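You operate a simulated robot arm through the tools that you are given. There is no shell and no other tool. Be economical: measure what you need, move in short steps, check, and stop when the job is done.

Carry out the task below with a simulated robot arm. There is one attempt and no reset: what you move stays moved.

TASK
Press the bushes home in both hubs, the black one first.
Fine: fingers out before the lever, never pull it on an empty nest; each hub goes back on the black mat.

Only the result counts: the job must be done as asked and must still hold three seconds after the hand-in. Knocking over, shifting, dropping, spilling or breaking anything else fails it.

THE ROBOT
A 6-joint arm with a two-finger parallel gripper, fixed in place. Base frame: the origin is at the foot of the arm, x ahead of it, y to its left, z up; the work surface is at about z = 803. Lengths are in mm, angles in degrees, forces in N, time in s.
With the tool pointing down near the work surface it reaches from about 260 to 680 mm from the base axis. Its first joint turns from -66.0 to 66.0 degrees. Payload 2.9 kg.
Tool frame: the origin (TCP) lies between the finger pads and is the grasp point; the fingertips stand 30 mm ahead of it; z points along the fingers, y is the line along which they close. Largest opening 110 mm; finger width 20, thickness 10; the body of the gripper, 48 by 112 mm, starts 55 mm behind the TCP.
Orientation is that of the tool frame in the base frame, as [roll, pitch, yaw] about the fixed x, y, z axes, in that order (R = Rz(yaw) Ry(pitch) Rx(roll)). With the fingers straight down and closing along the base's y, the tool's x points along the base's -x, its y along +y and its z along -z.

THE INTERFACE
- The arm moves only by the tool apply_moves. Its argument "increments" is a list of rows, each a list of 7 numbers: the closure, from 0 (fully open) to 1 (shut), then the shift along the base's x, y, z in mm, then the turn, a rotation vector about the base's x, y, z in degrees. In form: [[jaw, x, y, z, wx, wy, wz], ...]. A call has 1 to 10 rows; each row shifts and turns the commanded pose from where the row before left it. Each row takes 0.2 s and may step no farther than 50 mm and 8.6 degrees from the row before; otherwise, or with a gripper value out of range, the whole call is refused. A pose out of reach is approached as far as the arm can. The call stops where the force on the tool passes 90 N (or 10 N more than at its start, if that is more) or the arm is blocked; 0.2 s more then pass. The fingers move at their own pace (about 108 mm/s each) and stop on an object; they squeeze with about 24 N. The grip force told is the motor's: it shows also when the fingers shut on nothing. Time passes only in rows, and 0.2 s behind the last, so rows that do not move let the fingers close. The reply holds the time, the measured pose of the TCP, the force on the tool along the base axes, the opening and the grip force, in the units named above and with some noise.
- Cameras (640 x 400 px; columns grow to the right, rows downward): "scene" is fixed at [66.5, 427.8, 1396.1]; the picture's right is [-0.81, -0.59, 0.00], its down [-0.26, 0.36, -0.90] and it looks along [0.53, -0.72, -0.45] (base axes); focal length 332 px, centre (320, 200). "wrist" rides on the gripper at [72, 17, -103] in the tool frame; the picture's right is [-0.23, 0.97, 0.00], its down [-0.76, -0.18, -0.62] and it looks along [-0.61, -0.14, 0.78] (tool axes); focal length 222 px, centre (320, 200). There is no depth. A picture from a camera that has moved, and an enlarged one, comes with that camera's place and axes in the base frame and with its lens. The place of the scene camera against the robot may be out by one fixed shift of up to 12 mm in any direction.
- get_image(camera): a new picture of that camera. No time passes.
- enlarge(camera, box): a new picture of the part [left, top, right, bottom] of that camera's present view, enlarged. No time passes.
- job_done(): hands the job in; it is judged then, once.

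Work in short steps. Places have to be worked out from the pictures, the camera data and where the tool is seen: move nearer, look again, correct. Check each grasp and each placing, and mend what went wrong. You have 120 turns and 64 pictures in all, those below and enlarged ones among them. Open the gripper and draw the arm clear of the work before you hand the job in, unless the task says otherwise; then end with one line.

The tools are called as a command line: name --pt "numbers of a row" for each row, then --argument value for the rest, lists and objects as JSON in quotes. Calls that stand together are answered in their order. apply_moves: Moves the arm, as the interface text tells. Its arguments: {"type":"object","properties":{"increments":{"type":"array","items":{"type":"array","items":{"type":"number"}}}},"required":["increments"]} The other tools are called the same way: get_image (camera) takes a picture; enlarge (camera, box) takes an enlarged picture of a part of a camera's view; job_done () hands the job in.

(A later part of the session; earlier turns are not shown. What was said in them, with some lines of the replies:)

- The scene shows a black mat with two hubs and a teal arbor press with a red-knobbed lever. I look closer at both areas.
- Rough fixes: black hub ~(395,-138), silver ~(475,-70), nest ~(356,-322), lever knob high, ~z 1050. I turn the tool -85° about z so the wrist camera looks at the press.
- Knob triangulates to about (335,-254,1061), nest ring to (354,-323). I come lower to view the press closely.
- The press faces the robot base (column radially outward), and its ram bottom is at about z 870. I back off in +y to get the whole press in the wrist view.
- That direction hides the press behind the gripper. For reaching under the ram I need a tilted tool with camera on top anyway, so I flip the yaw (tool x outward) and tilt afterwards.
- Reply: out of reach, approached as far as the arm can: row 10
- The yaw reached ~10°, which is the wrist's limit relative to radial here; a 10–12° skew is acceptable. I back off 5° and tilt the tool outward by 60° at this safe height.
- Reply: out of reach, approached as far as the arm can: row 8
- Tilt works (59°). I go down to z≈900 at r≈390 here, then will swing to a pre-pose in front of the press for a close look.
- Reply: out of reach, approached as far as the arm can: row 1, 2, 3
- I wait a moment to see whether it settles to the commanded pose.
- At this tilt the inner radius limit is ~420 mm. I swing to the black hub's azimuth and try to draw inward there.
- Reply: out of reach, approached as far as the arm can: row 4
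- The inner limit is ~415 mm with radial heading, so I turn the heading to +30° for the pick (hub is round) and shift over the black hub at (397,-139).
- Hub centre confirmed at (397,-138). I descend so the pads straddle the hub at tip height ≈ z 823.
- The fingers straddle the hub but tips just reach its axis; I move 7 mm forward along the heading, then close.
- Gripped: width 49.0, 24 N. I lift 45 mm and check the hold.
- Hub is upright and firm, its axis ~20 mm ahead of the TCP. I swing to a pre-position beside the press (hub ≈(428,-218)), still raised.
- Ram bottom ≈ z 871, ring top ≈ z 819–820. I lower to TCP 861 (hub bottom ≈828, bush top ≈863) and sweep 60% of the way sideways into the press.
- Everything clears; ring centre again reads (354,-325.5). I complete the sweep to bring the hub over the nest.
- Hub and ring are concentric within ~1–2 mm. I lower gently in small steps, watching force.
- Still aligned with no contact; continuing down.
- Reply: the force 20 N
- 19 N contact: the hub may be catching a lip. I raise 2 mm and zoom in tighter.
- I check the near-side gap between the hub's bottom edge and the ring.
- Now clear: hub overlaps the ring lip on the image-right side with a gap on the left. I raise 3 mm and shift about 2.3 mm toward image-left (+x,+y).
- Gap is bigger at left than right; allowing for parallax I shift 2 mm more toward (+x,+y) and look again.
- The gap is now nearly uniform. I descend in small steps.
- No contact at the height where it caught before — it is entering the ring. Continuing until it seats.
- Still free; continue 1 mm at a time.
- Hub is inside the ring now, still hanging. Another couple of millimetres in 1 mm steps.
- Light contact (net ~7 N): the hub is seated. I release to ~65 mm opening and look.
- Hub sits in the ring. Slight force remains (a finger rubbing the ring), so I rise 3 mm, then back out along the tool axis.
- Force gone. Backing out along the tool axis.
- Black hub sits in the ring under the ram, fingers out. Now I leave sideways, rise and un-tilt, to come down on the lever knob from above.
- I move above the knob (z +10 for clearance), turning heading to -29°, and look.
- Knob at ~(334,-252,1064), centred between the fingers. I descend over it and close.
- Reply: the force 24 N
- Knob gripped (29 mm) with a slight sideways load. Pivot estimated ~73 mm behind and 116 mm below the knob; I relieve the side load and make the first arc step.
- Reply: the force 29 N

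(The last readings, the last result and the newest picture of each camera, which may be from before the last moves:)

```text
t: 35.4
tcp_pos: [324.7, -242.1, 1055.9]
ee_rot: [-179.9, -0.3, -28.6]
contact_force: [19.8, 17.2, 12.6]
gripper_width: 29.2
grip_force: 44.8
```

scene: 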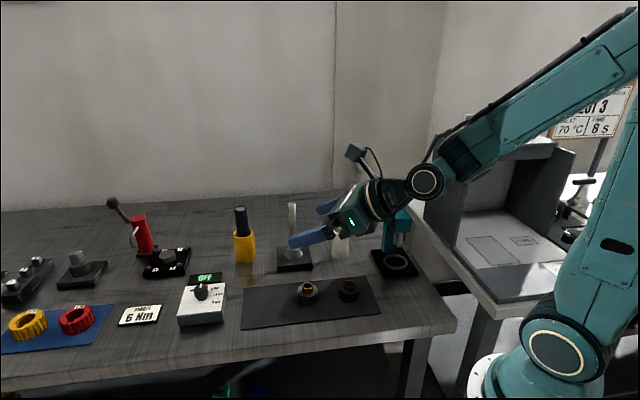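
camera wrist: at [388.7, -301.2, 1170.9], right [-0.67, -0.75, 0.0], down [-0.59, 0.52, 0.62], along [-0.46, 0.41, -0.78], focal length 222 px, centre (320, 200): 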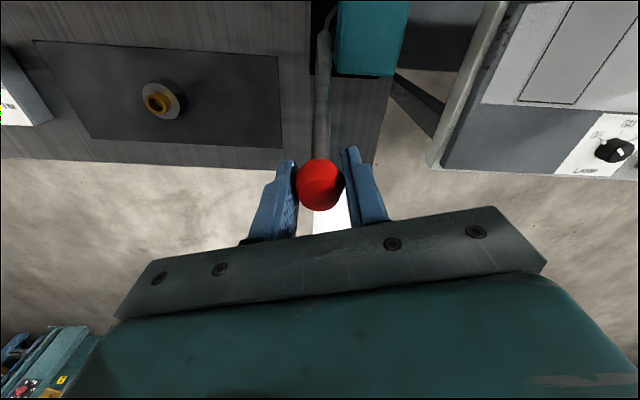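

Lever follows. Side load ~26 N persists, so I shift further to +s and continue the arc.

apply_moves --pt "0.9 1.4 1.5 0 0 0 0" --pt "0.9 -5 4.6 -6.6 0 0 0" --pt "0.9 -5 4.6 -6.6 0 0 0" --pt "0.9 0 0 0 0 0 0"

```text
t: 36.4
tcp_pos: [313.7, -232.2, 1042.2]
ee_rot: [179.9, -0.3, -29.0]
contact_force: [8.0, 7.3, 14.2]
gripper_width: 29.1
grip_force: 45.1
```

Side load down to 11 N. Next 16° of arc.

apply_moves --pt "0.9 -4 4.4 -7.5 0 0 0" --pt "0.9 -4 4.4 -7.5 0 0 0" --pt "0.9 -3.5 3.2 -8.2 0 0 0" --pt "0.9 -3.5 3.2 -8.2 0 0 0" --pt "0.9 0 0 0 0 0 0"

enlarge --camera "scene" --box '[340, 150, 440, 290]'

```text
t: 37.6
tcp_pos: [299.8, -217.6, 1010.8]
ee_rot: [-179.9, -0.3, -28.5]
contact_force: [11.0, 16.3, 14.7]
gripper_width: 28.8
grip_force: 45.3
```

```text
2.86 times, centred on (390, 220) of scene
camera zoom: at [66.6, 428.5, 1395.9], right [-0.81, -0.59, 0.0], down [-0.26, 0.36, -0.9], along [0.53, -0.72, -0.45], focal length 948 px, centre (120, 143)
```

zoom: 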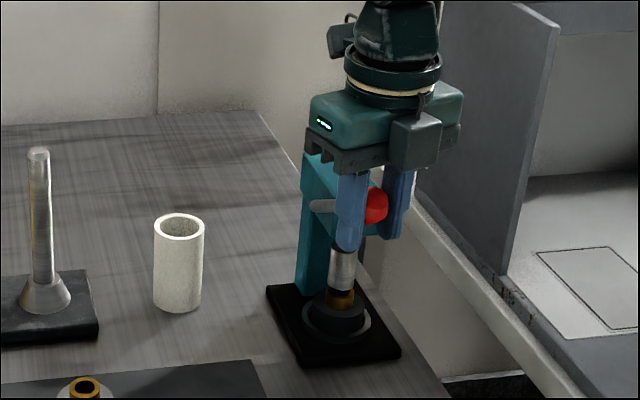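

The ram is about to meet the bush, arc model is accurate. Continue.

apply_moves --pt "0.9 -1.9 3.3 -8.9 0 0 0" --pt "0.9 -2.6 2.5 -8.9 0 0 0" --pt "0.9 -1.7 1.6 -9.2 0 0 0" --pt "0.9 -1.7 1.5 -9.3 0 0 0" --pt "0.9 0 0 0 0 0 0"

enlarge --camera "scene" --box '[350, 190, 430, 290]'

```text
t: 38.8
tcp_pos: [291.4, -207.4, 974.6]
ee_rot: [-179.7, -0.2, -28.2]
contact_force: [12.6, 37.1, 14.4]
gripper_width: 28.8
grip_force: 45.7
out of reach, approached as far as the arm can: row 1
```

```text
4.00 times, centred on (390, 240) of scene
camera zoom: at [66.6, 429.0, 1395.7], right [-0.81, -0.59, 0.0], down [-0.26, 0.36, -0.9], along [0.53, -0.72, -0.45], focal length 1327 px, centre (40, 40)
```

zoom: 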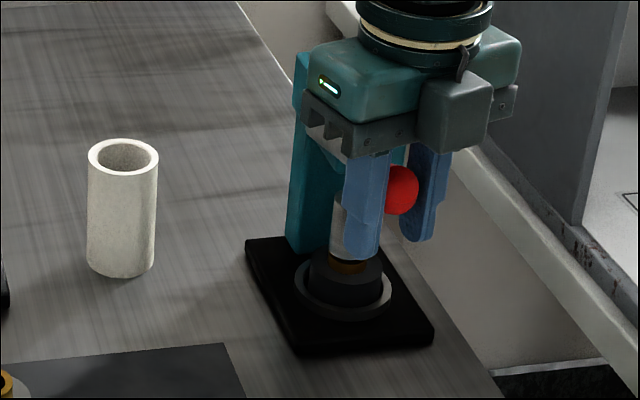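

The bush is partly in. I turn the heading +3° (wrist limit), relieve the side load and continue down.

apply_moves --pt "0.9 1.4 1.4 0 0 0 3" --pt "0.9 -0.9 0.8 -9 0 0 0" --pt "0.9 -0.5 0.5 -9 0 0 0" --pt "0.9 0 0 0 0 0 0"

```text
t: 39.8
tcp_pos: [288.2, -206.4, 957.1]
ee_rot: [-179.9, -0.1, -25.9]
contact_force: [0.0, 24.5, 12.4]
gripper_width: 29.1
grip_force: 45.1
```

apply_moves --pt "0.9 0 1.2 -9 0 0 0" --pt "0.9 0.4 0.4 -9 0 0 0" --pt "0.9 0 0 0 0 0 0"

enlarge --camera "scene" --box '[350, 190, 430, 290]'

```text
t: 40.6
tcp_pos: [289.7, -205.3, 939.9]
ee_rot: [-180.0, -0.2, -26.0]
contact_force: [-1.8, 17.0, 12.2]
gripper_width: 28.8
grip_force: 45.1
```

```text
4.00 times, centred on (390, 240) of scene
camera zoom: at [66.3, 428.4, 1396.0], right [-0.81, -0.59, 0.0], down [-0.26, 0.36, -0.9], along [0.53, -0.72, -0.45], focal length 1327 px, centre (40, 40)
```

zoom: 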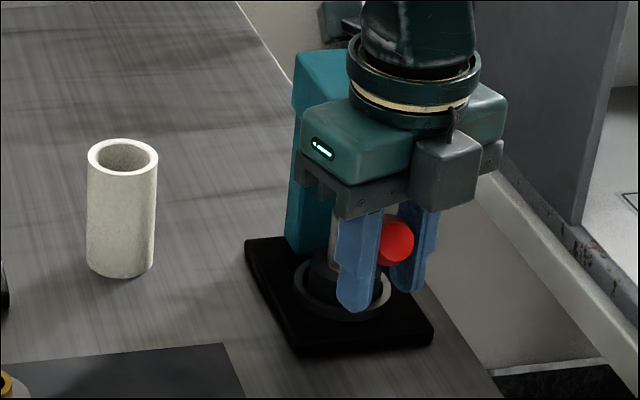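

View is blocked by the finger, resistance still ~12 N: keep following the arc until it stops.

apply_moves --pt "0.9 0.5 0.2 -9 0 0 0" --pt "0.9 1 -0.4 -9 0 0 0" --pt "0.9 0 0 0 0 0 0"

```text
t: 41.4
tcp_pos: [293.5, -207.7, 922.3]
ee_rot: [179.8, -0.7, -26.0]
contact_force: [5.9, 8.3, 41.3]
gripper_width: 28.8
grip_force: 44.7
```

Force jumped to 41 N – likely home. I press a further 3 mm to verify it is a hard stop.

apply_moves --pt "0.9 0.3 -0.3 -3 0 0 0" --pt "0.9 0 0 0 0 0 0"

get_image --camera "wrist"

```text
t: 42.0
tcp_pos: [293.8, -208.1, 919.4]
ee_rot: [179.9, -0.5, -26.0]
contact_force: [6.0, 4.7, 42.1]
gripper_width: 29.1
grip_force: 44.3
```

```text
19 pictures are left
camera wrist: at [348.6, -254.2, 1024.2], right [-0.63, -0.78, 0.0], down [-0.61, 0.5, 0.62], along [-0.48, 0.39, -0.79], focal length 222 px, centre (320, 200)
```

wrist: 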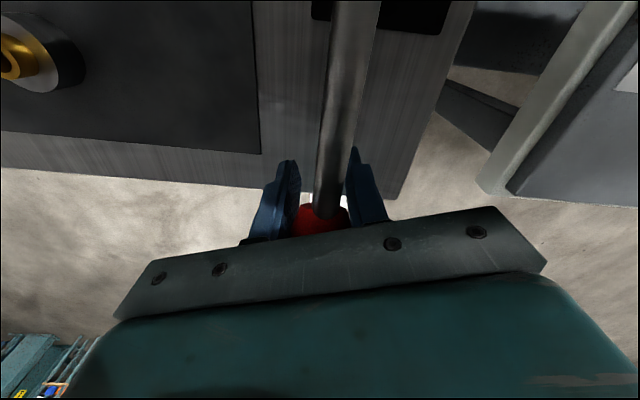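

Force saturates at ~42 N (pads slipping on the knob); the lever itself stopped near horizontal. I open, lift clear and inspect ram and bush.

apply_moves --pt "0.5 0 0 0 0 0 0" --pt "0.5 0 0 0 0 0 0" --pt "0.5 0 0 40 0 0 0" --pt "0.5 0 0 40 0 0 0" --pt "0.5 0 0 20 0 0 0"

enlarge --camera "scene" --box '[350, 190, 430, 290]'

```text
t: 43.2
tcp_pos: [293.0, -207.1, 1017.8]
ee_rot: [180.0, -0.3, -26.0]
contact_force: [-0.6, -1.0, 0.2]
gripper_width: 55.1
grip_force: 0.1
```

```text
4.00 times, centred on (390, 240) of scene
camera zoom: at [66.4, 427.9, 1396.1], right [-0.81, -0.59, 0.0], down [-0.26, 0.36, -0.9], along [0.53, -0.72, -0.45], focal length 1327 px, centre (40, 40)
```

zoom: 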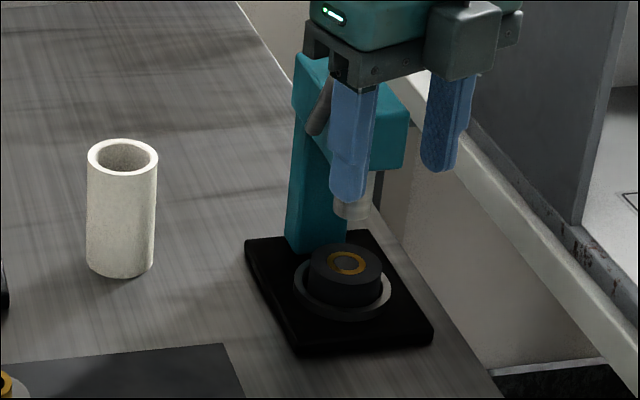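

The black bush is flush – pressed home – and the ram has sprung back up. I rise and return to the side staging point.

apply_moves --pt "0.42 0 0 40 0 0 0" --pt "0.42 0 0 40 0 0 0" --pt "0.42 0 0 40 0 0 0" --pt "0.42 37 20 0 0 0 6.3" --pt "0.42 37 20 0 0 0 6.3" --pt "0.42 37 20 0 0 0 6.3" --pt "0.42 0 0 0 0 0 0"

enlarge --camera "scene" --box '[345, 180, 435, 290]'

```text
t: 44.8
tcp_pos: [402.6, -146.3, 1137.7]
ee_rot: [179.9, -0.2, -7.0]
contact_force: [0.1, -0.3, 0.2]
gripper_width: 63.8
grip_force: 0.1
```

```text
3.64 times, centred on (390, 235) of scene
camera zoom: at [66.5, 427.9, 1396.1], right [-0.81, -0.59, 0.0], down [-0.26, 0.36, -0.9], along [0.53, -0.72, -0.45], focal length 1207 px, centre (66, 73)
```

zoom: 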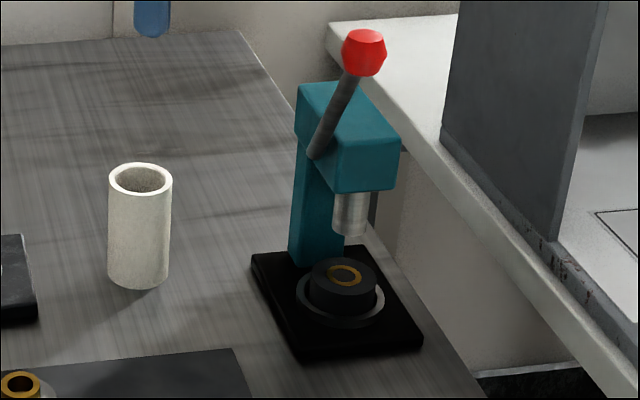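

Lever is back up by itself. I reverse my path: tilt and lower at the staging point.

apply_moves --pt "0.42 0 0 -18 0 0 0" --pt "0.42 0 0 0 -1.04 -8.4 0" --pt "0.42 0 0 0 -1.04 -8.4 0" --pt "0.42 0 0 -35 -1.04 -8.4 0" --pt "0.42 0 0 -35 -1.04 -8.4 0" --pt "0.42 0 0 -35 -1.04 -8.4 0" --pt "0.42 0 0 -35 -1.04 -8.4 0" --pt "0.42 0 0 -35 -1.04 -8.4 0" --pt "0.42 0 0 -40 0 0 0" --pt "0.42 0 0 -40 0 0 0"

apply_moves --pt "0.42 -18 -38 0 0 0 -6" --pt "0.42 -22 -38 0 0 0 -6" --pt "0.42 -26 -37 0 0 0 -6" --pt "0.42 -28 -33 0 0 0 -6" --pt "0.42 0 0 0 0 0 0"

get_image --camera "wrist"

```text
t: 47.0
tcp_pos: [403.4, -147.4, 865.0]
ee_rot: [179.9, -59.6, -7.2]
contact_force: [0.7, 0.2, 0.1]
gripper_width: 63.9
grip_force: 0.1
```

```text
t: 48.2
tcp_pos: [310.2, -294.0, 863.4]
ee_rot: [-179.9, -59.5, -31.2]
contact_force: [0.2, -0.7, -0.9]
gripper_width: 63.7
grip_force: 0.1
```

```text
16 pictures are left
camera wrist: at [255.2, -281.6, 980.7], right [-0.6, -0.77, -0.2], down [-0.7, 0.63, -0.34], along [0.39, -0.07, -0.92], focal length 222 px, centre (320, 200)
```

wrist: 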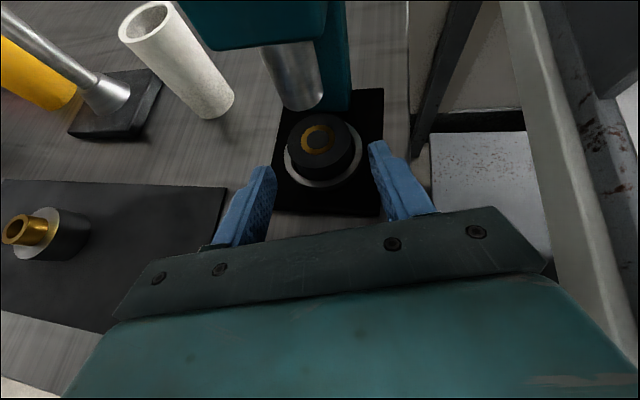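

Bush flush in the hub as seen from above too. I advance along the same path so the pads straddle the hub.

apply_moves --pt "0.42 8 -4 -3 0 0 0" --pt "0.42 8 -4.6 -4 0 0 0" --pt "0.42 8 -4.8 -4 0 0 0" --pt "0.42 8 -4.8 -5 0 0 0" --pt "0.42 0 0 0 0 0 0"

enlarge --camera "wrist" --box '[250, 120, 410, 240]'

```text
t: 49.4
tcp_pos: [342.2, -311.3, 848.4]
ee_rot: [-180.0, -59.6, -31.1]
contact_force: [0.0, -0.4, 0.0]
gripper_width: 63.8
grip_force: 0.2
```

```text
3.33 times, centred on (330, 180) of wrist
camera zoom: at [286.9, -299.3, 964.5], right [-0.6, -0.77, -0.2], down [-0.7, 0.63, -0.34], along [0.39, -0.07, -0.92], focal length 740 px, centre (287, 267)
```

zoom: 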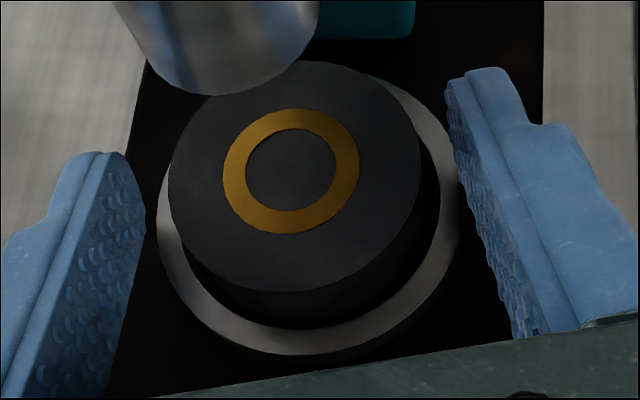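

Bush is perfectly flush. Lower 2 mm, close, and lift slightly to clear the ring.

apply_moves --pt "0.42 0 0 -2.5 0 0 0" --pt "0.7 0 0 0 0 0 0" --pt "0.7 0 0 0 0 0 0" --pt "0.7 0 0 0 0 0 0"

```text
t: 50.4
tcp_pos: [340.9, -311.1, 846.6]
ee_rot: [-180.0, -59.5, -31.1]
contact_force: [0.2, -0.1, 2.5]
gripper_width: 49.1
grip_force: 24.1
```

Gripped (49.1). Lift 20 mm and sweep out sideways, then swing to the original spot on the mat.

apply_moves --pt "0.7 0 0 10 0 0 0" --pt "0.7 0 0 12 0 0 0" --pt "0.7 13.6 19.8 0 0 0 3.2" --pt "0.7 13.6 19.8 0 0 0 3.2" --pt "0.7 13.6 19.8 0 0 0 3.2" --pt "0.7 13.6 19.8 0 0 0 3.2" --pt "0.7 13.6 19.8 15 0 0 3.2" --pt "0.7 0 0 0 0 0 0"

apply_moves --pt "0.7 -4.3 11.1 0 0 0 7.5" --pt "0.7 -4.3 11.1 0 0 0 7.5" --pt "0.7 -4.3 11.1 0 0 0 7.5" --pt "0.7 -4.3 11.1 0 0 0 7.5" --pt "0.7 -4.3 11.1 0 0 0 7.5" --pt "0.7 -4.3 11.1 0 0 0 7.5" --pt "0.7 0 0 -20 0 0 0" --pt "0.7 0 0 0 0 0 0"

get_image --camera "wrist"

```text
t: 52.2
tcp_pos: [408.4, -213.7, 882.0]
ee_rot: [-180.0, -59.5, -15.1]
contact_force: [0.4, -0.3, -3.0]
gripper_width: 48.7
grip_force: 23.4
```

```text
t: 54.0
tcp_pos: [382.3, -144.8, 863.6]
ee_rot: [179.9, -59.6, 30.1]
contact_force: [-1.0, -0.7, -3.1]
gripper_width: 48.8
grip_force: 24.2
```

```text
14 pictures are left
camera wrist: at [344.9, -186.2, 979.3], right [0.39, -0.9, -0.19], down [-0.89, -0.31, -0.34], along [0.25, 0.3, -0.92], focal length 222 px, centre (320, 200)
```

wrist: 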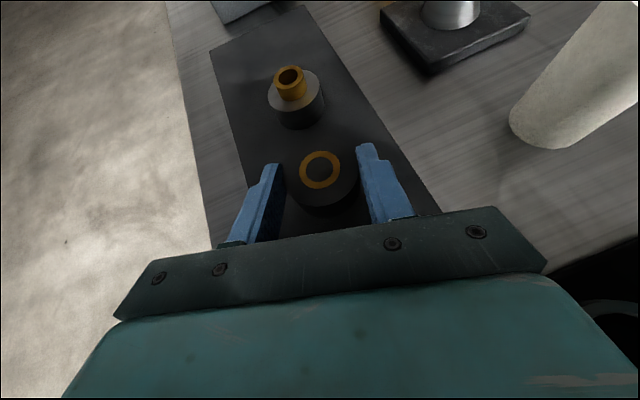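

Above its original spot. Lower it onto the mat, watching for contact.

apply_moves --pt "0.7 0 0 -10 0 0 0" --pt "0.7 0 0 -8 0 0 0" --pt "0.7 0 0 -2 0 0 0" --pt "0.7 0 0 -1 0 0 0" --pt "0.7 0 0 0 0 0 0"

```text
t: 55.2
tcp_pos: [382.8, -145.1, 843.2]
ee_rot: [-179.9, -59.4, 29.9]
contact_force: [0.7, 0.1, -2.2]
gripper_width: 48.7
grip_force: 24.2
```

apply_moves --pt "0.7 0 0 -1 0 0 0" --pt "0.7 0 0 -1 0 0 0" --pt "0.7 0 0 0 0 0 0"

```text
t: 56.0
tcp_pos: [383.2, -145.4, 840.5]
ee_rot: [-180.0, -59.5, 29.9]
contact_force: [-0.5, -0.5, -3.4]
gripper_width: 48.6
grip_force: 24.6
```

apply_moves --pt "0.7 0 0 -1 0 0 0" --pt "0.7 0 0 0 0 0 0"

```text
t: 56.6
tcp_pos: [381.8, -144.0, 838.7]
ee_rot: [180.0, -59.5, 29.9]
contact_force: [-0.4, -0.4, -2.0]
gripper_width: 48.8
grip_force: 24.4
```

apply_moves --pt "0.7 0 0 -0.8 0 0 0" --pt "0.7 0 0 0 0 0 0"

```text
t: 57.2
tcp_pos: [383.7, -145.4, 838.5]
ee_rot: [-180.0, -59.5, 29.9]
contact_force: [-0.2, -0.6, -2.3]
gripper_width: 48.5
grip_force: 24.3
```

apply_moves --pt "0.7 0 0 -0.8 0 0 0" --pt "0.7 0 0 0 0 0 0"

```text
t: 57.8
tcp_pos: [382.9, -146.0, 836.9]
ee_rot: [-180.0, -59.5, 29.9]
contact_force: [-0.4, 0.2, -2.9]
gripper_width: 48.6
grip_force: 23.5
```

apply_moves --pt "0.7 0 0 -0.8 0 0 0" --pt "0.7 0 0 -0.6 0 0 0" --pt "0.7 0 0 0 0 0 0"

```text
t: 58.6
tcp_pos: [384.0, -146.2, 838.1]
ee_rot: [-179.8, -59.6, 29.8]
contact_force: [-9.6, -0.6, 17.3]
gripper_width: 48.6
grip_force: 23.6
```

Contact: the hub is on the mat. I back off 0.8 mm and open, then look.

apply_moves --pt "0.7 0 0 0.8 0 0 0" --pt "0.42 0 0 0 0 0 0" --pt "0.3 0 0 0 0 0 0" --pt "0.3 0 0 0 0 0 0"

enlarge --camera "scene" --box '[280, 230, 400, 320]'

```text
t: 59.6
tcp_pos: [383.9, -145.3, 837.4]
ee_rot: [-180.0, -59.5, 30.0]
contact_force: [0.8, 1.0, -0.5]
gripper_width: 76.9
grip_force: 0.2
```

```text
4.44 times, centred on (340, 275) of scene
camera zoom: at [66.5, 427.8, 1396.1], right [-0.81, -0.59, 0.0], down [-0.26, 0.36, -0.9], along [0.53, -0.72, -0.45], focal length 1475 px, centre (231, -133)
```

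zoom: 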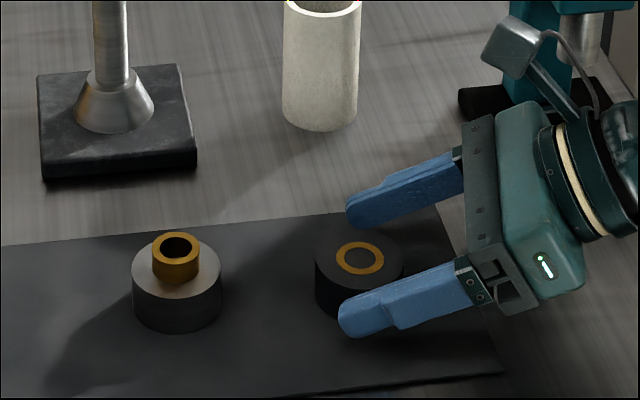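

Black hub is back flat on the mat with bush flush. I lift off and move above the silver hub (≈(478,-68)).

apply_moves --pt "0.3 0 0 15 0 0 0" --pt "0.3 0 0 32 0 0 0" --pt "0.3 24.8 24.8 0 0 0 -7.7" --pt "0.3 24.8 24.8 0 0 0 -7.7" --pt "0.3 24.7 24.8 0 0 0 -7.7" --pt "0.3 0 0 0 0 0 0"

get_image --camera "wrist"

```text
t: 61.0
tcp_pos: [457.3, -69.6, 883.4]
ee_rot: [180.0, -59.6, 6.8]
contact_force: [-0.4, -0.7, 0.6]
gripper_width: 76.9
grip_force: 0.0
```

```text
12 pictures are left
camera wrist: at [406.0, -93.5, 999.5], right [0.0, -0.98, -0.2], down [-0.94, 0.07, -0.34], along [0.35, 0.18, -0.92], focal length 222 px, centre (320, 200)
```

wrist: 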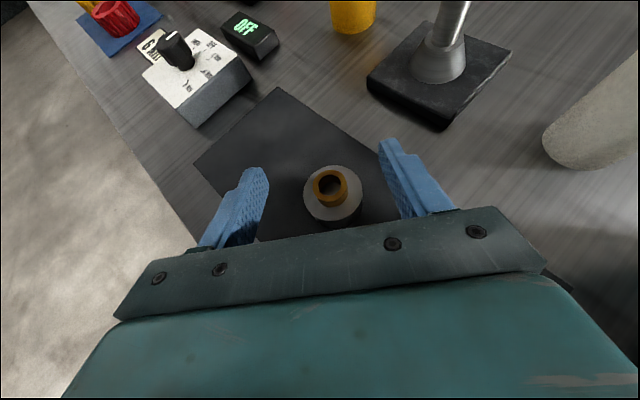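

Silver hub at ≈(479,-69.5). I descend around it.

apply_moves --pt "0.3 2 -1.5 -20 0 0 0" --pt "0.3 0 0 -16 0 0 0" --pt "0.3 0 0 -10 0 0 0" --pt "0.3 0 0 0 0 0 0"

get_image --camera "wrist"

```text
t: 62.0
tcp_pos: [459.4, -71.4, 836.8]
ee_rot: [180.0, -59.5, 6.8]
contact_force: [0.9, -0.8, 0.9]
gripper_width: 76.9
grip_force: 0.1
```

```text
11 pictures are left
camera wrist: at [408.2, -95.8, 953.3], right [0.0, -0.98, -0.2], down [-0.94, 0.07, -0.34], along [0.35, 0.18, -0.92], focal length 222 px, centre (320, 200)
```

wrist: 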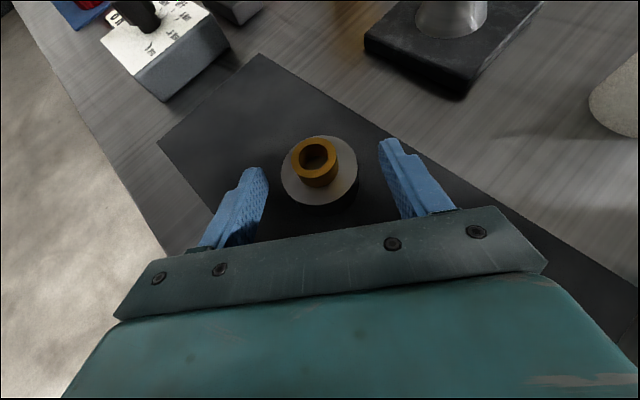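

The bush appears exactly where the black one did in the grip. Close and lift.

apply_moves --pt "0.6 0 0 0 0 0 0" --pt "0.7 0 0 0 0 0 0" --pt "0.7 0 0 0 0 0 0" --pt "0.7 0 0 15 0 0 0" --pt "0.7 0 0 30 0 0 0" --pt "0.7 0 0 0 0 0 0"

```text
t: 63.4
tcp_pos: [458.5, -71.1, 882.5]
ee_rot: [-179.9, -59.4, 6.7]
contact_force: [0.0, -0.6, -3.8]
gripper_width: 48.6
grip_force: 23.9
```

Holding (48.6). Swing to the press pre-position.

apply_moves --pt "0.7 -8 -35.5 0 0 0 -5.45" --pt "0.7 -11 -35.5 0 0 0 -5.45" --pt "0.7 -14 -35.5 0 0 0 -5.45" --pt "0.7 -16.5 -35.5 0 0 0 -5.45" --pt "0.7 0 0 -21 0 0 0" --pt "0.7 0 0 0 0 0 0"

```text
t: 64.8
tcp_pos: [410.1, -214.3, 862.7]
ee_rot: [179.9, -59.6, -15.0]
contact_force: [-0.8, -0.2, -3.1]
gripper_width: 48.6
grip_force: 24.1
```

Now sweep sideways under the ram as before.

apply_moves --pt "0.7 -13.5 -19.6 0 0 0 -3.2" --pt "0.7 -13.5 -19.6 0 0 0 -3.2" --pt "0.7 -13.5 -19.6 0 0 0 -3.2" --pt "0.7 -13.5 -19.6 0 0 0 -3.2" --pt "0.7 -13.5 -19.6 0 0 0 -3.3" --pt "0.7 0 0 0 0 0 0"

enlarge --camera "wrist" --box '[270, 145, 390, 235]'

```text
t: 66.2
tcp_pos: [342.0, -313.3, 862.1]
ee_rot: [180.0, -59.5, -31.2]
contact_force: [-0.5, -0.2, -3.1]
gripper_width: 48.4
grip_force: 23.5
```

```text
4.44 times, centred on (330, 190) of wrist
camera zoom: at [288.0, -300.4, 978.0], right [-0.6, -0.77, -0.2], down [-0.7, 0.63, -0.34], along [0.39, -0.07, -0.92], focal length 987 px, centre (276, 244)
```

zoom: 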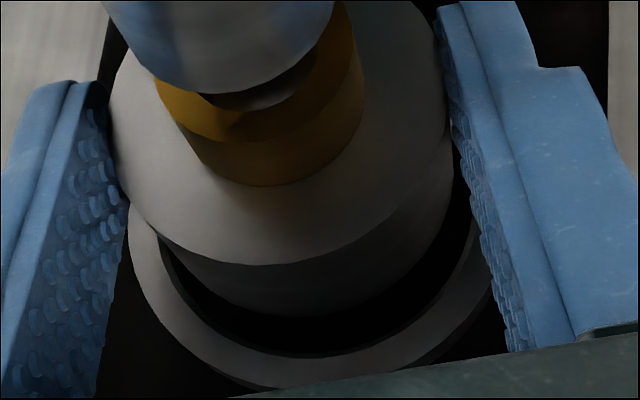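

Close; correct (-0.9,+0.4) and descend 8 mm.

apply_moves --pt "0.7 -0.9 0.4 -4 0 0 0" --pt "0.7 0 0 -4 0 0 0" --pt "0.7 0 0 0 0 0 0"

enlarge --camera "wrist" --box '[285, 175, 375, 235]'

```text
t: 67.0
tcp_pos: [341.3, -312.0, 855.0]
ee_rot: [179.9, -59.5, -31.1]
contact_force: [0.0, 0.4, -3.7]
gripper_width: 48.8
grip_force: 23.9
```

```text
6.67 times, centred on (330, 205) of wrist
camera zoom: at [287.1, -300.2, 969.7], right [-0.6, -0.77, -0.2], down [-0.7, 0.63, -0.34], along [0.39, -0.07, -0.92], focal length 1481 px, centre (253, 167)
```

zoom: 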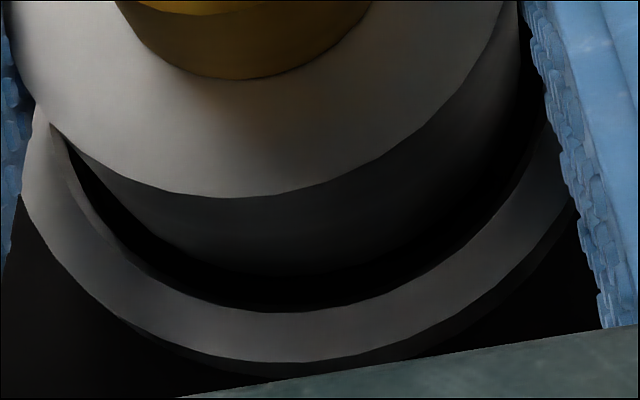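

Same alignment as the successful black one. Descend in steps.

apply_moves --pt "0.7 0 0.3 -2 0 0 0" --pt "0.7 0 0 -2 0 0 0" --pt "0.7 0 0 -1.5 0 0 0" --pt "0.7 0 0 0 0 0 0"

```text
t: 68.0
tcp_pos: [341.6, -311.6, 848.3]
ee_rot: [-180.0, -59.5, -31.0]
contact_force: [-0.4, -0.7, -1.8]
gripper_width: 48.4
grip_force: 24.0
```

apply_moves --pt "0.7 0 0 -1.2 0 0 0" --pt "0.7 0 0 -1 0 0 0" --pt "0.7 0 0 0 0 0 0"

```text
t: 68.8
tcp_pos: [341.4, -312.3, 845.6]
ee_rot: [180.0, -59.5, -31.1]
contact_force: [-0.4, 0.6, -1.7]
gripper_width: 48.6
grip_force: 23.7
```

apply_moves --pt "0.7 0 0 -1 0 0 0" --pt "0.7 0 0 0 0 0 0"

```text
t: 69.4
tcp_pos: [341.5, -311.8, 845.4]
ee_rot: [180.0, -59.7, -31.2]
contact_force: [-4.3, 4.1, 14.7]
gripper_width: 48.8
grip_force: 24.1
```

Seated contact. Back off slightly, open, rise 3 mm and check.

apply_moves --pt "0.7 0 0 0.8 0 0 0" --pt "0.42 0 0 0 0 0 0" --pt "0.42 0 0 0 0 0 0" --pt "0.42 0 0 2 0 0 0" --pt "0.42 0 0 0 0 0 0"

enlarge --camera "wrist" --box '[250, 120, 410, 240]'

```text
t: 70.6
tcp_pos: [340.9, -312.2, 848.7]
ee_rot: [-179.9, -59.6, -31.1]
contact_force: [0.0, 0.0, 0.1]
gripper_width: 63.6
grip_force: 0.2
```

```text
3.33 times, centred on (330, 180) of wrist
camera zoom: at [287.0, -299.7, 964.0], right [-0.6, -0.77, -0.2], down [-0.7, 0.63, -0.34], along [0.39, -0.07, -0.92], focal length 740 px, centre (287, 267)
```

zoom: 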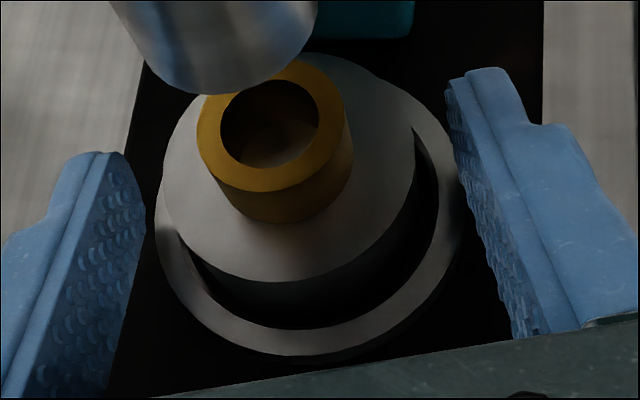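

Silver hub sits level in the ring. Back out, leave sideways, rise and un-tilt as before.

apply_moves --pt "0.42 -8 4.8 4 0 0 0" --pt "0.42 -8 4.8 4 0 0 0" --pt "0.42 -8 4.8 5 0 0 0" --pt "0.42 -8 4.8 5 0 0 0" --pt "0.42 0 0 0 0 0 0"

apply_moves --pt "0.42 30 33 0 0 0 6" --pt "0.42 26 37 0 0 0 6" --pt "0.42 22 38 0 0 0 6" --pt "0.42 18 38 0 0 0 6" --pt "0.42 0 0 40 0 0 0" --pt "0.42 0 0 40 0 0 0" --pt "0.42 0 0 35 1.04 8.4 0" --pt "0.42 0 0 35 1.04 8.4 0" --pt "0.42 0 0 35 1.04 8.4 0" --pt "0.42 0 0 35 1.04 8.4 0"

apply_moves --pt "0.42 0 0 35 1.04 8.4 0" --pt "0.42 0 0 0 1.04 8.4 0" --pt "0.42 0 0 0 1.04 8.4 0" --pt "0.42 0 0 15 0 0 0" --pt "0.42 -23.3 -36 0 0 0 -7.1" --pt "0.42 -23.3 -36 0 0 0 -7.1" --pt "0.42 -22 -34 0 0 0 -7.1" --pt "0.42 0 0 0 0 0 0"

get_image --camera "scene"

```text
t: 71.8
tcp_pos: [309.6, -292.2, 865.5]
ee_rot: [179.9, -59.5, -31.1]
contact_force: [1.1, -0.5, -0.3]
gripper_width: 63.8
grip_force: 0.1
```

```text
t: 74.0
tcp_pos: [406.4, -146.4, 1087.8]
ee_rot: [179.9, -25.7, -7.2]
contact_force: [0.9, -0.4, 0.9]
gripper_width: 63.5
grip_force: 0.0
```

```text
t: 75.8
tcp_pos: [335.9, -252.3, 1136.2]
ee_rot: [-180.0, -0.3, -28.5]
contact_force: [0.2, 0.7, 0.2]
gripper_width: 63.5
grip_force: 0.2
```

```text
7 pictures are left
```

scene: 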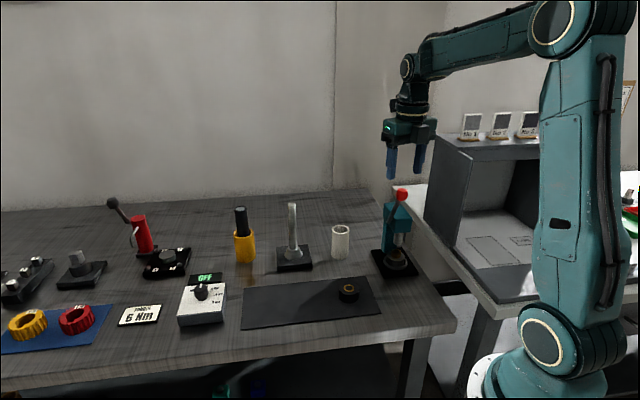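

Silver hub in nest, black on mat, lever up. Descend on the knob (slightly more +s than last time) and grip.

apply_moves --pt "0.42 -0.5 2.2 -30 0 0 0" --pt "0.42 0 0 -28 0 0 0" --pt "0.42 0 0 -12 0 0 0" --pt "0.6 0 0 0 0 0 0" --pt "0.8 0 0 0 0 0 0" --pt "0.9 0 0 0 0 0 0"

```text
t: 77.2
tcp_pos: [336.7, -251.8, 1066.8]
ee_rot: [179.9, -0.2, -28.7]
contact_force: [-10.7, -18.7, -5.2]
gripper_width: 29.4
grip_force: 44.8
```

Slight side load the other way; correct and follow the arc again.

apply_moves --pt "0.9 -0.7 -0.7 0 0 0 0" --pt "0.9 -5.5 5 -5.4 0 0 0" --pt "0.9 -5.5 5 -5.4 0 0 0" --pt "0.9 -5 4.6 -6.6 0 0 0" --pt "0.9 -5 4.6 -6.6 0 0 0" --pt "0.9 0 0 0 0 0 0"

```text
t: 78.6
tcp_pos: [314.7, -231.5, 1043.4]
ee_rot: [-179.9, -0.3, -28.4]
contact_force: [0.4, -7.4, 8.8]
gripper_width: 29.1
grip_force: 44.9
```

Loads are low. Continue to the bush, adding +3° heading for the wrist limit.

apply_moves --pt "0.9 -4.2 4.1 -7.5 0 0 0" --pt "0.9 -4.2 4.1 -7.5 0 0 0.5" --pt "0.9 -3.5 3.2 -8.2 0 0 1" --pt "0.9 -3.5 3.2 -8.2 0 0 1" --pt "0.9 0 0 0 0 0 0"

```text
t: 79.8
tcp_pos: [299.5, -217.0, 1010.6]
ee_rot: [-179.9, -0.3, -25.7]
contact_force: [11.1, 9.3, 12.2]
gripper_width: 29.0
grip_force: 44.8
```

apply_moves --pt "0.9 -2.2 3 -8.9 0 0 0.5" --pt "0.9 -2.6 2.5 -8.9 0 0 0" --pt "0.9 -1.5 1.8 -9.2 0 0 0" --pt "0.9 -1.5 1.7 -9.3 0 0 0" --pt "0.9 0 0 0 0 0 0"

```text
t: 81.0
tcp_pos: [290.1, -208.4, 974.1]
ee_rot: [180.0, -0.2, -25.3]
contact_force: [3.3, 10.0, 11.6]
gripper_width: 29.5
grip_force: 45.8
```

apply_moves --pt "0.9 -0.6 1.3 -9 0 0 0" --pt "0.9 -0.3 0.8 -9 0 0 0" --pt "0.9 0 0.9 -9 0 0 0" --pt "0.9 0.4 0.4 -9 0 0 0" --pt "0.9 0 0 0 0 0 0"

```text
t: 82.2
tcp_pos: [290.8, -206.3, 939.6]
ee_rot: [179.8, -0.4, -25.5]
contact_force: [-11.6, -5.4, 41.3]
gripper_width: 28.8
grip_force: 45.0
```

41 N reached; I continue the same final push as the first time.

apply_moves --pt "0.9 0.5 0.2 -9 0 0 0" --pt "0.9 1 -0.4 -9 0 0 0" --pt "0.9 0.3 -0.3 -3 0 0 0" --pt "0.9 0 0 0 0 0 0"

```text
t: 83.2
tcp_pos: [290.5, -207.1, 918.4]
ee_rot: [179.7, -0.4, -25.6]
contact_force: [-17.1, -17.4, 40.6]
gripper_width: 28.9
grip_force: 45.0
```

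Release, lift clear and inspect.

apply_moves --pt "0.5 0 0 0 0 0 0" --pt "0.5 0 0 0 0 0 0" --pt "0.5 0 0 40 0 0 0" --pt "0.5 0 0 40 0 0 0" --pt "0.5 0 0 40 0 0 0" --pt "0.42 0 0 50 0 0 0" --pt "0.42 0 0 50 0 0 0" --pt "0.42 0 0 0 0 0 0"

enlarge --camera "scene" --box '[355, 210, 425, 290]'

```text
t: 85.0
tcp_pos: [292.3, -206.3, 1138.2]
ee_rot: [-179.9, -0.2, -25.4]
contact_force: [0.4, 0.6, -0.2]
gripper_width: 63.9
grip_force: 0.0
```

```text
5.00 times, centred on (390, 250) of scene
camera zoom: at [66.4, 427.9, 1396.1], right [-0.81, -0.59, 0.0], down [-0.26, 0.36, -0.9], along [0.53, -0.72, -0.45], focal length 1659 px, centre (-30, -50)
```

zoom: 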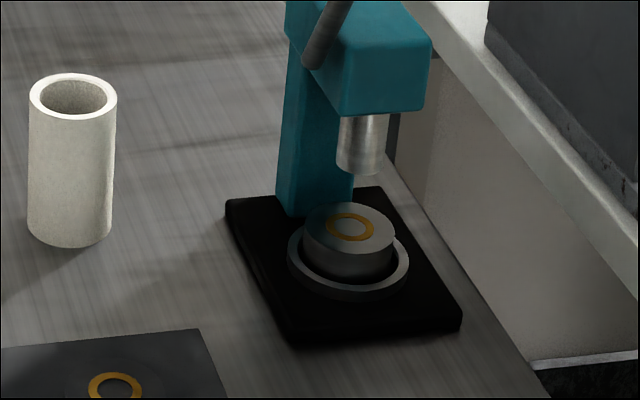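

Silver bush flush too, ram back up. Return to the nest via the staging path to fetch the hub.

apply_moves --pt "0.42 37.3 20 0 0 0 6.1" --pt "0.42 37.3 20 0 0 0 6.1" --pt "0.42 37.3 20 0 0 0 6.1" --pt "0.42 0 0 -18 0 0 0" --pt "0.42 0 0 0 -1.04 -8.4 0" --pt "0.42 0 0 0 -1.04 -8.4 0" --pt "0.42 0 0 -35 -1.04 -8.4 0" --pt "0.42 0 0 -35 -1.04 -8.4 0" --pt "0.42 0 0 -35 -1.04 -8.4 0" --pt "0.42 0 0 -35 -1.04 -8.4 0"

apply_moves --pt "0.42 0 0 -35 -1.04 -8.4 0" --pt "0.42 0 0 -40 0 0 0" --pt "0.42 0 0 -40 0 0 0" --pt "0.42 0 0 0 0 0 0"

```text
t: 87.2
tcp_pos: [402.4, -143.7, 978.6]
ee_rot: [-179.9, -51.0, -7.1]
contact_force: [0.9, -0.5, 0.0]
gripper_width: 63.7
grip_force: 0.1
```

```text
t: 88.2
tcp_pos: [403.6, -146.8, 864.2]
ee_rot: [-180.0, -59.5, -7.1]
contact_force: [0.5, 0.0, -0.2]
gripper_width: 63.9
grip_force: 0.0
```

Sweep to the front of the nest.

apply_moves --pt "0.42 -18 -38 0 0 0 -6" --pt "0.42 -22 -38 0 0 0 -6" --pt "0.42 -26 -37 0 0 0 -6" --pt "0.42 -28 -33 0 0 0 -6" --pt "0.42 0 0 0 0 0 0"

get_image --camera "wrist"

```text
t: 89.4
tcp_pos: [309.1, -289.8, 864.6]
ee_rot: [-180.0, -59.5, -31.2]
contact_force: [0.2, -0.3, 0.4]
gripper_width: 63.9
grip_force: 0.0
```

```text
5 pictures are left
camera wrist: at [255.5, -278.6, 980.7], right [-0.6, -0.77, -0.2], down [-0.7, 0.63, -0.34], along [0.39, -0.07, -0.92], focal length 222 px, centre (320, 200)
```

wrist: 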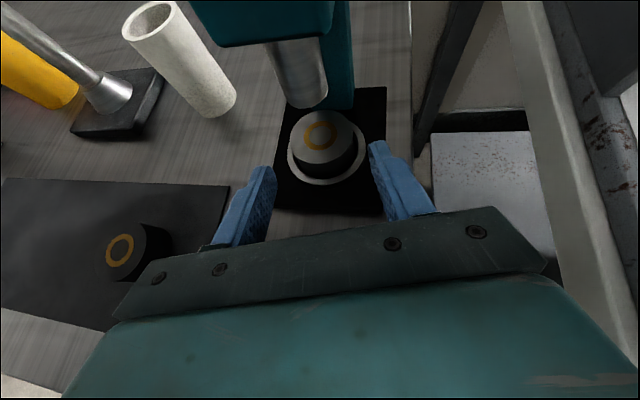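

Advance with a -2 mm y correction to reproduce the earlier grasp pose, and close.

apply_moves --pt "0.42 8 -6 -4 0 0 0" --pt "0.42 8 -5.2 -4 0 0 0" --pt "0.42 8 -4.9 -4 0 0 0" --pt "0.42 7.5 -4.8 -4.5 0 0 0" --pt "0.42 0 0 -1.2 0 0 0" --pt "0.7 0 0 0 0 0 0" --pt "0.7 0 0 0 0 0 0" --pt "0.7 0 0 0 0 0 0"

```text
t: 91.2
tcp_pos: [342.2, -311.5, 847.6]
ee_rot: [179.9, -59.5, -31.2]
contact_force: [1.1, 0.7, 0.6]
gripper_width: 49.2
grip_force: 24.3
```

Gripped. Lift and sweep out, then swing to the silver hub's original place.

apply_moves --pt "0.7 0 0 10 0 0 0" --pt "0.7 0 0 11 0 0 0" --pt "0.7 13.6 19.8 0 0 0 3.2" --pt "0.7 13.6 19.8 0 0 0 3.2" --pt "0.7 13.6 19.8 0 0 0 3.2" --pt "0.7 13.6 19.8 0 0 0 3.2" --pt "0.7 13.6 19.8 15 0 0 3.2" --pt "0.7 0 0 0 0 0 0"

apply_moves --pt "0.7 16.5 35.5 0 0 0 5.45" --pt "0.7 14 35.5 0 0 0 5.45" --pt "0.7 11 35.5 0 0 0 5.45" --pt "0.7 8 35.5 0 0 0 5.45" --pt "0.7 0 0 -15 0 0 0" --pt "0.7 0 0 0 0 0 0"

get_image --camera "wrist"

```text
t: 93.0
tcp_pos: [410.4, -212.5, 882.9]
ee_rot: [-180.0, -59.5, -15.0]
contact_force: [-0.2, -0.3, -2.6]
gripper_width: 48.8
grip_force: 24.0
```

```text
t: 94.4
tcp_pos: [459.2, -70.9, 866.9]
ee_rot: [-180.0, -59.4, 6.8]
contact_force: [0.8, -0.3, -2.8]
gripper_width: 48.7
grip_force: 23.7
```

```text
4 pictures are left
camera wrist: at [408.8, -94.7, 982.8], right [0.0, -0.98, -0.2], down [-0.94, 0.07, -0.34], along [0.35, 0.18, -0.92], focal length 222 px, centre (320, 200)
```

wrist: 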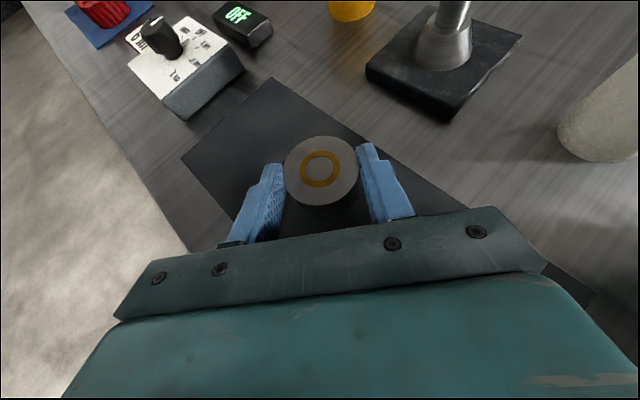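

Over its old spot. Lower onto the mat.

apply_moves --pt "0.7 0 0 -10 0 0 0" --pt "0.7 0 0 -10 0 0 0" --pt "0.7 0 0 -3 0 0 0" --pt "0.7 0 0 -1 0 0 0" --pt "0.7 0 0 0 0 0 0"

```text
t: 95.6
tcp_pos: [459.0, -70.2, 844.2]
ee_rot: [179.9, -59.6, 6.6]
contact_force: [0.5, 0.6, -3.0]
gripper_width: 48.4
grip_force: 23.9
```

apply_moves --pt "0.7 0 0 -1 0 0 0" --pt "0.7 0 0 -1 0 0 0" --pt "0.7 0 0 0 0 0 0"

```text
t: 96.4
tcp_pos: [461.2, -72.5, 841.3]
ee_rot: [-180.0, -59.5, 6.7]
contact_force: [-1.2, 0.1, -2.5]
gripper_width: 48.6
grip_force: 24.2
```

apply_moves --pt "0.7 0 0 -1 0 0 0" --pt "0.7 0 0 0 0 0 0"

```text
t: 97.0
tcp_pos: [460.9, -71.6, 840.7]
ee_rot: [-180.0, -59.5, 6.7]
contact_force: [-0.4, -0.4, -2.9]
gripper_width: 48.8
grip_force: 24.0
```

apply_moves --pt "0.7 0 0 -1 0 0 0" --pt "0.7 0 0 0 0 0 0"

```text
t: 97.6
tcp_pos: [460.1, -71.2, 839.9]
ee_rot: [179.9, -59.4, 6.6]
contact_force: [0.3, -0.4, -2.0]
gripper_width: 48.8
grip_force: 23.9
```

apply_moves --pt "0.7 0 0 -1 0 0 0" --pt "0.7 0 0 0 0 0 0"

```text
t: 98.2
tcp_pos: [459.8, -70.9, 838.2]
ee_rot: [180.0, -59.4, 6.6]
contact_force: [-0.3, -0.2, -3.4]
gripper_width: 48.7
grip_force: 23.9
```

apply_moves --pt "0.7 0 0 -1 0 0 0" --pt "0.7 0 0 0 0 0 0"

```text
t: 98.8
tcp_pos: [460.2, -71.1, 838.4]
ee_rot: [-179.9, -59.5, 6.6]
contact_force: [-4.2, -0.1, 2.0]
gripper_width: 48.7
grip_force: 24.2
```

Contact with the mat. Open, check, then rise straight up.

apply_moves --pt "0.42 0 0 0 0 0 0" --pt "0.3 0 0 0 0 0 0" --pt "0.3 0 0 0 0 0 0" --pt "0.3 0 0 12 0 0 0" --pt "0.3 0 0 30 0 0 0" --pt "0.3 -10 0 45 0 0 0" --pt "0.3 -10 0 45 0 0 0" --pt "0.3 -10 0 45 0 0 0" --pt "0.3 0 0 0 0 0 0"

get_image --camera "scene"

enlarge --camera "scene" --box '[270, 250, 400, 330]'

```text
t: 100.8
tcp_pos: [428.0, -70.4, 1015.1]
ee_rot: [180.0, -59.4, 6.6]
contact_force: [0.2, -0.5, 0.5]
gripper_width: 76.9
grip_force: 0.0
```

```text
3 pictures are left
```

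scene: 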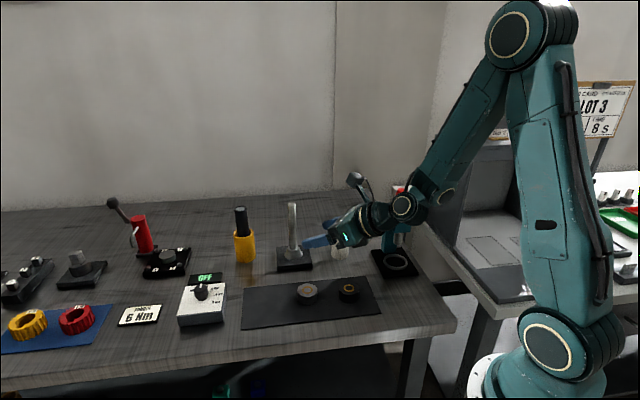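

```text
4.92 times, centred on (335, 290) of scene
camera zoom: at [66.4, 427.9, 1396.1], right [-0.81, -0.59, 0.0], down [-0.26, 0.36, -0.9], along [0.53, -0.72, -0.45], focal length 1634 px, centre (246, -243)
```

zoom: 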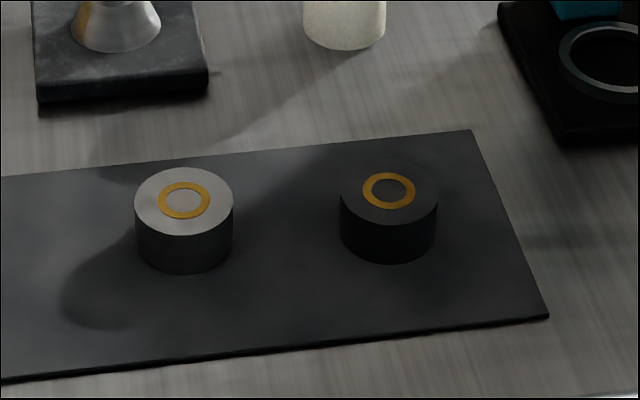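

Both hubs sit flat on the black mat with bushes flush, nest empty, lever up. I open the gripper fully, rise a bit more and hand in.

apply_moves --pt "0 0 20 40 0 0 0" --pt "0 0 20 40 0 0 0" --pt "0 0 0 0 0 0 0"

job_done

```text
t: 101.6
tcp_pos: [428.3, -30.7, 1095.7]
ee_rot: [180.0, -59.5, 6.8]
contact_force: [1.0, 0.1, 0.7]
gripper_width: 110.0
grip_force: 0.1
```

```text
The job is handed in.
```

Both bushes are pressed flush, the black hub first and then the silver, and both hubs are back on the black mat with the nest empty and the lever up.
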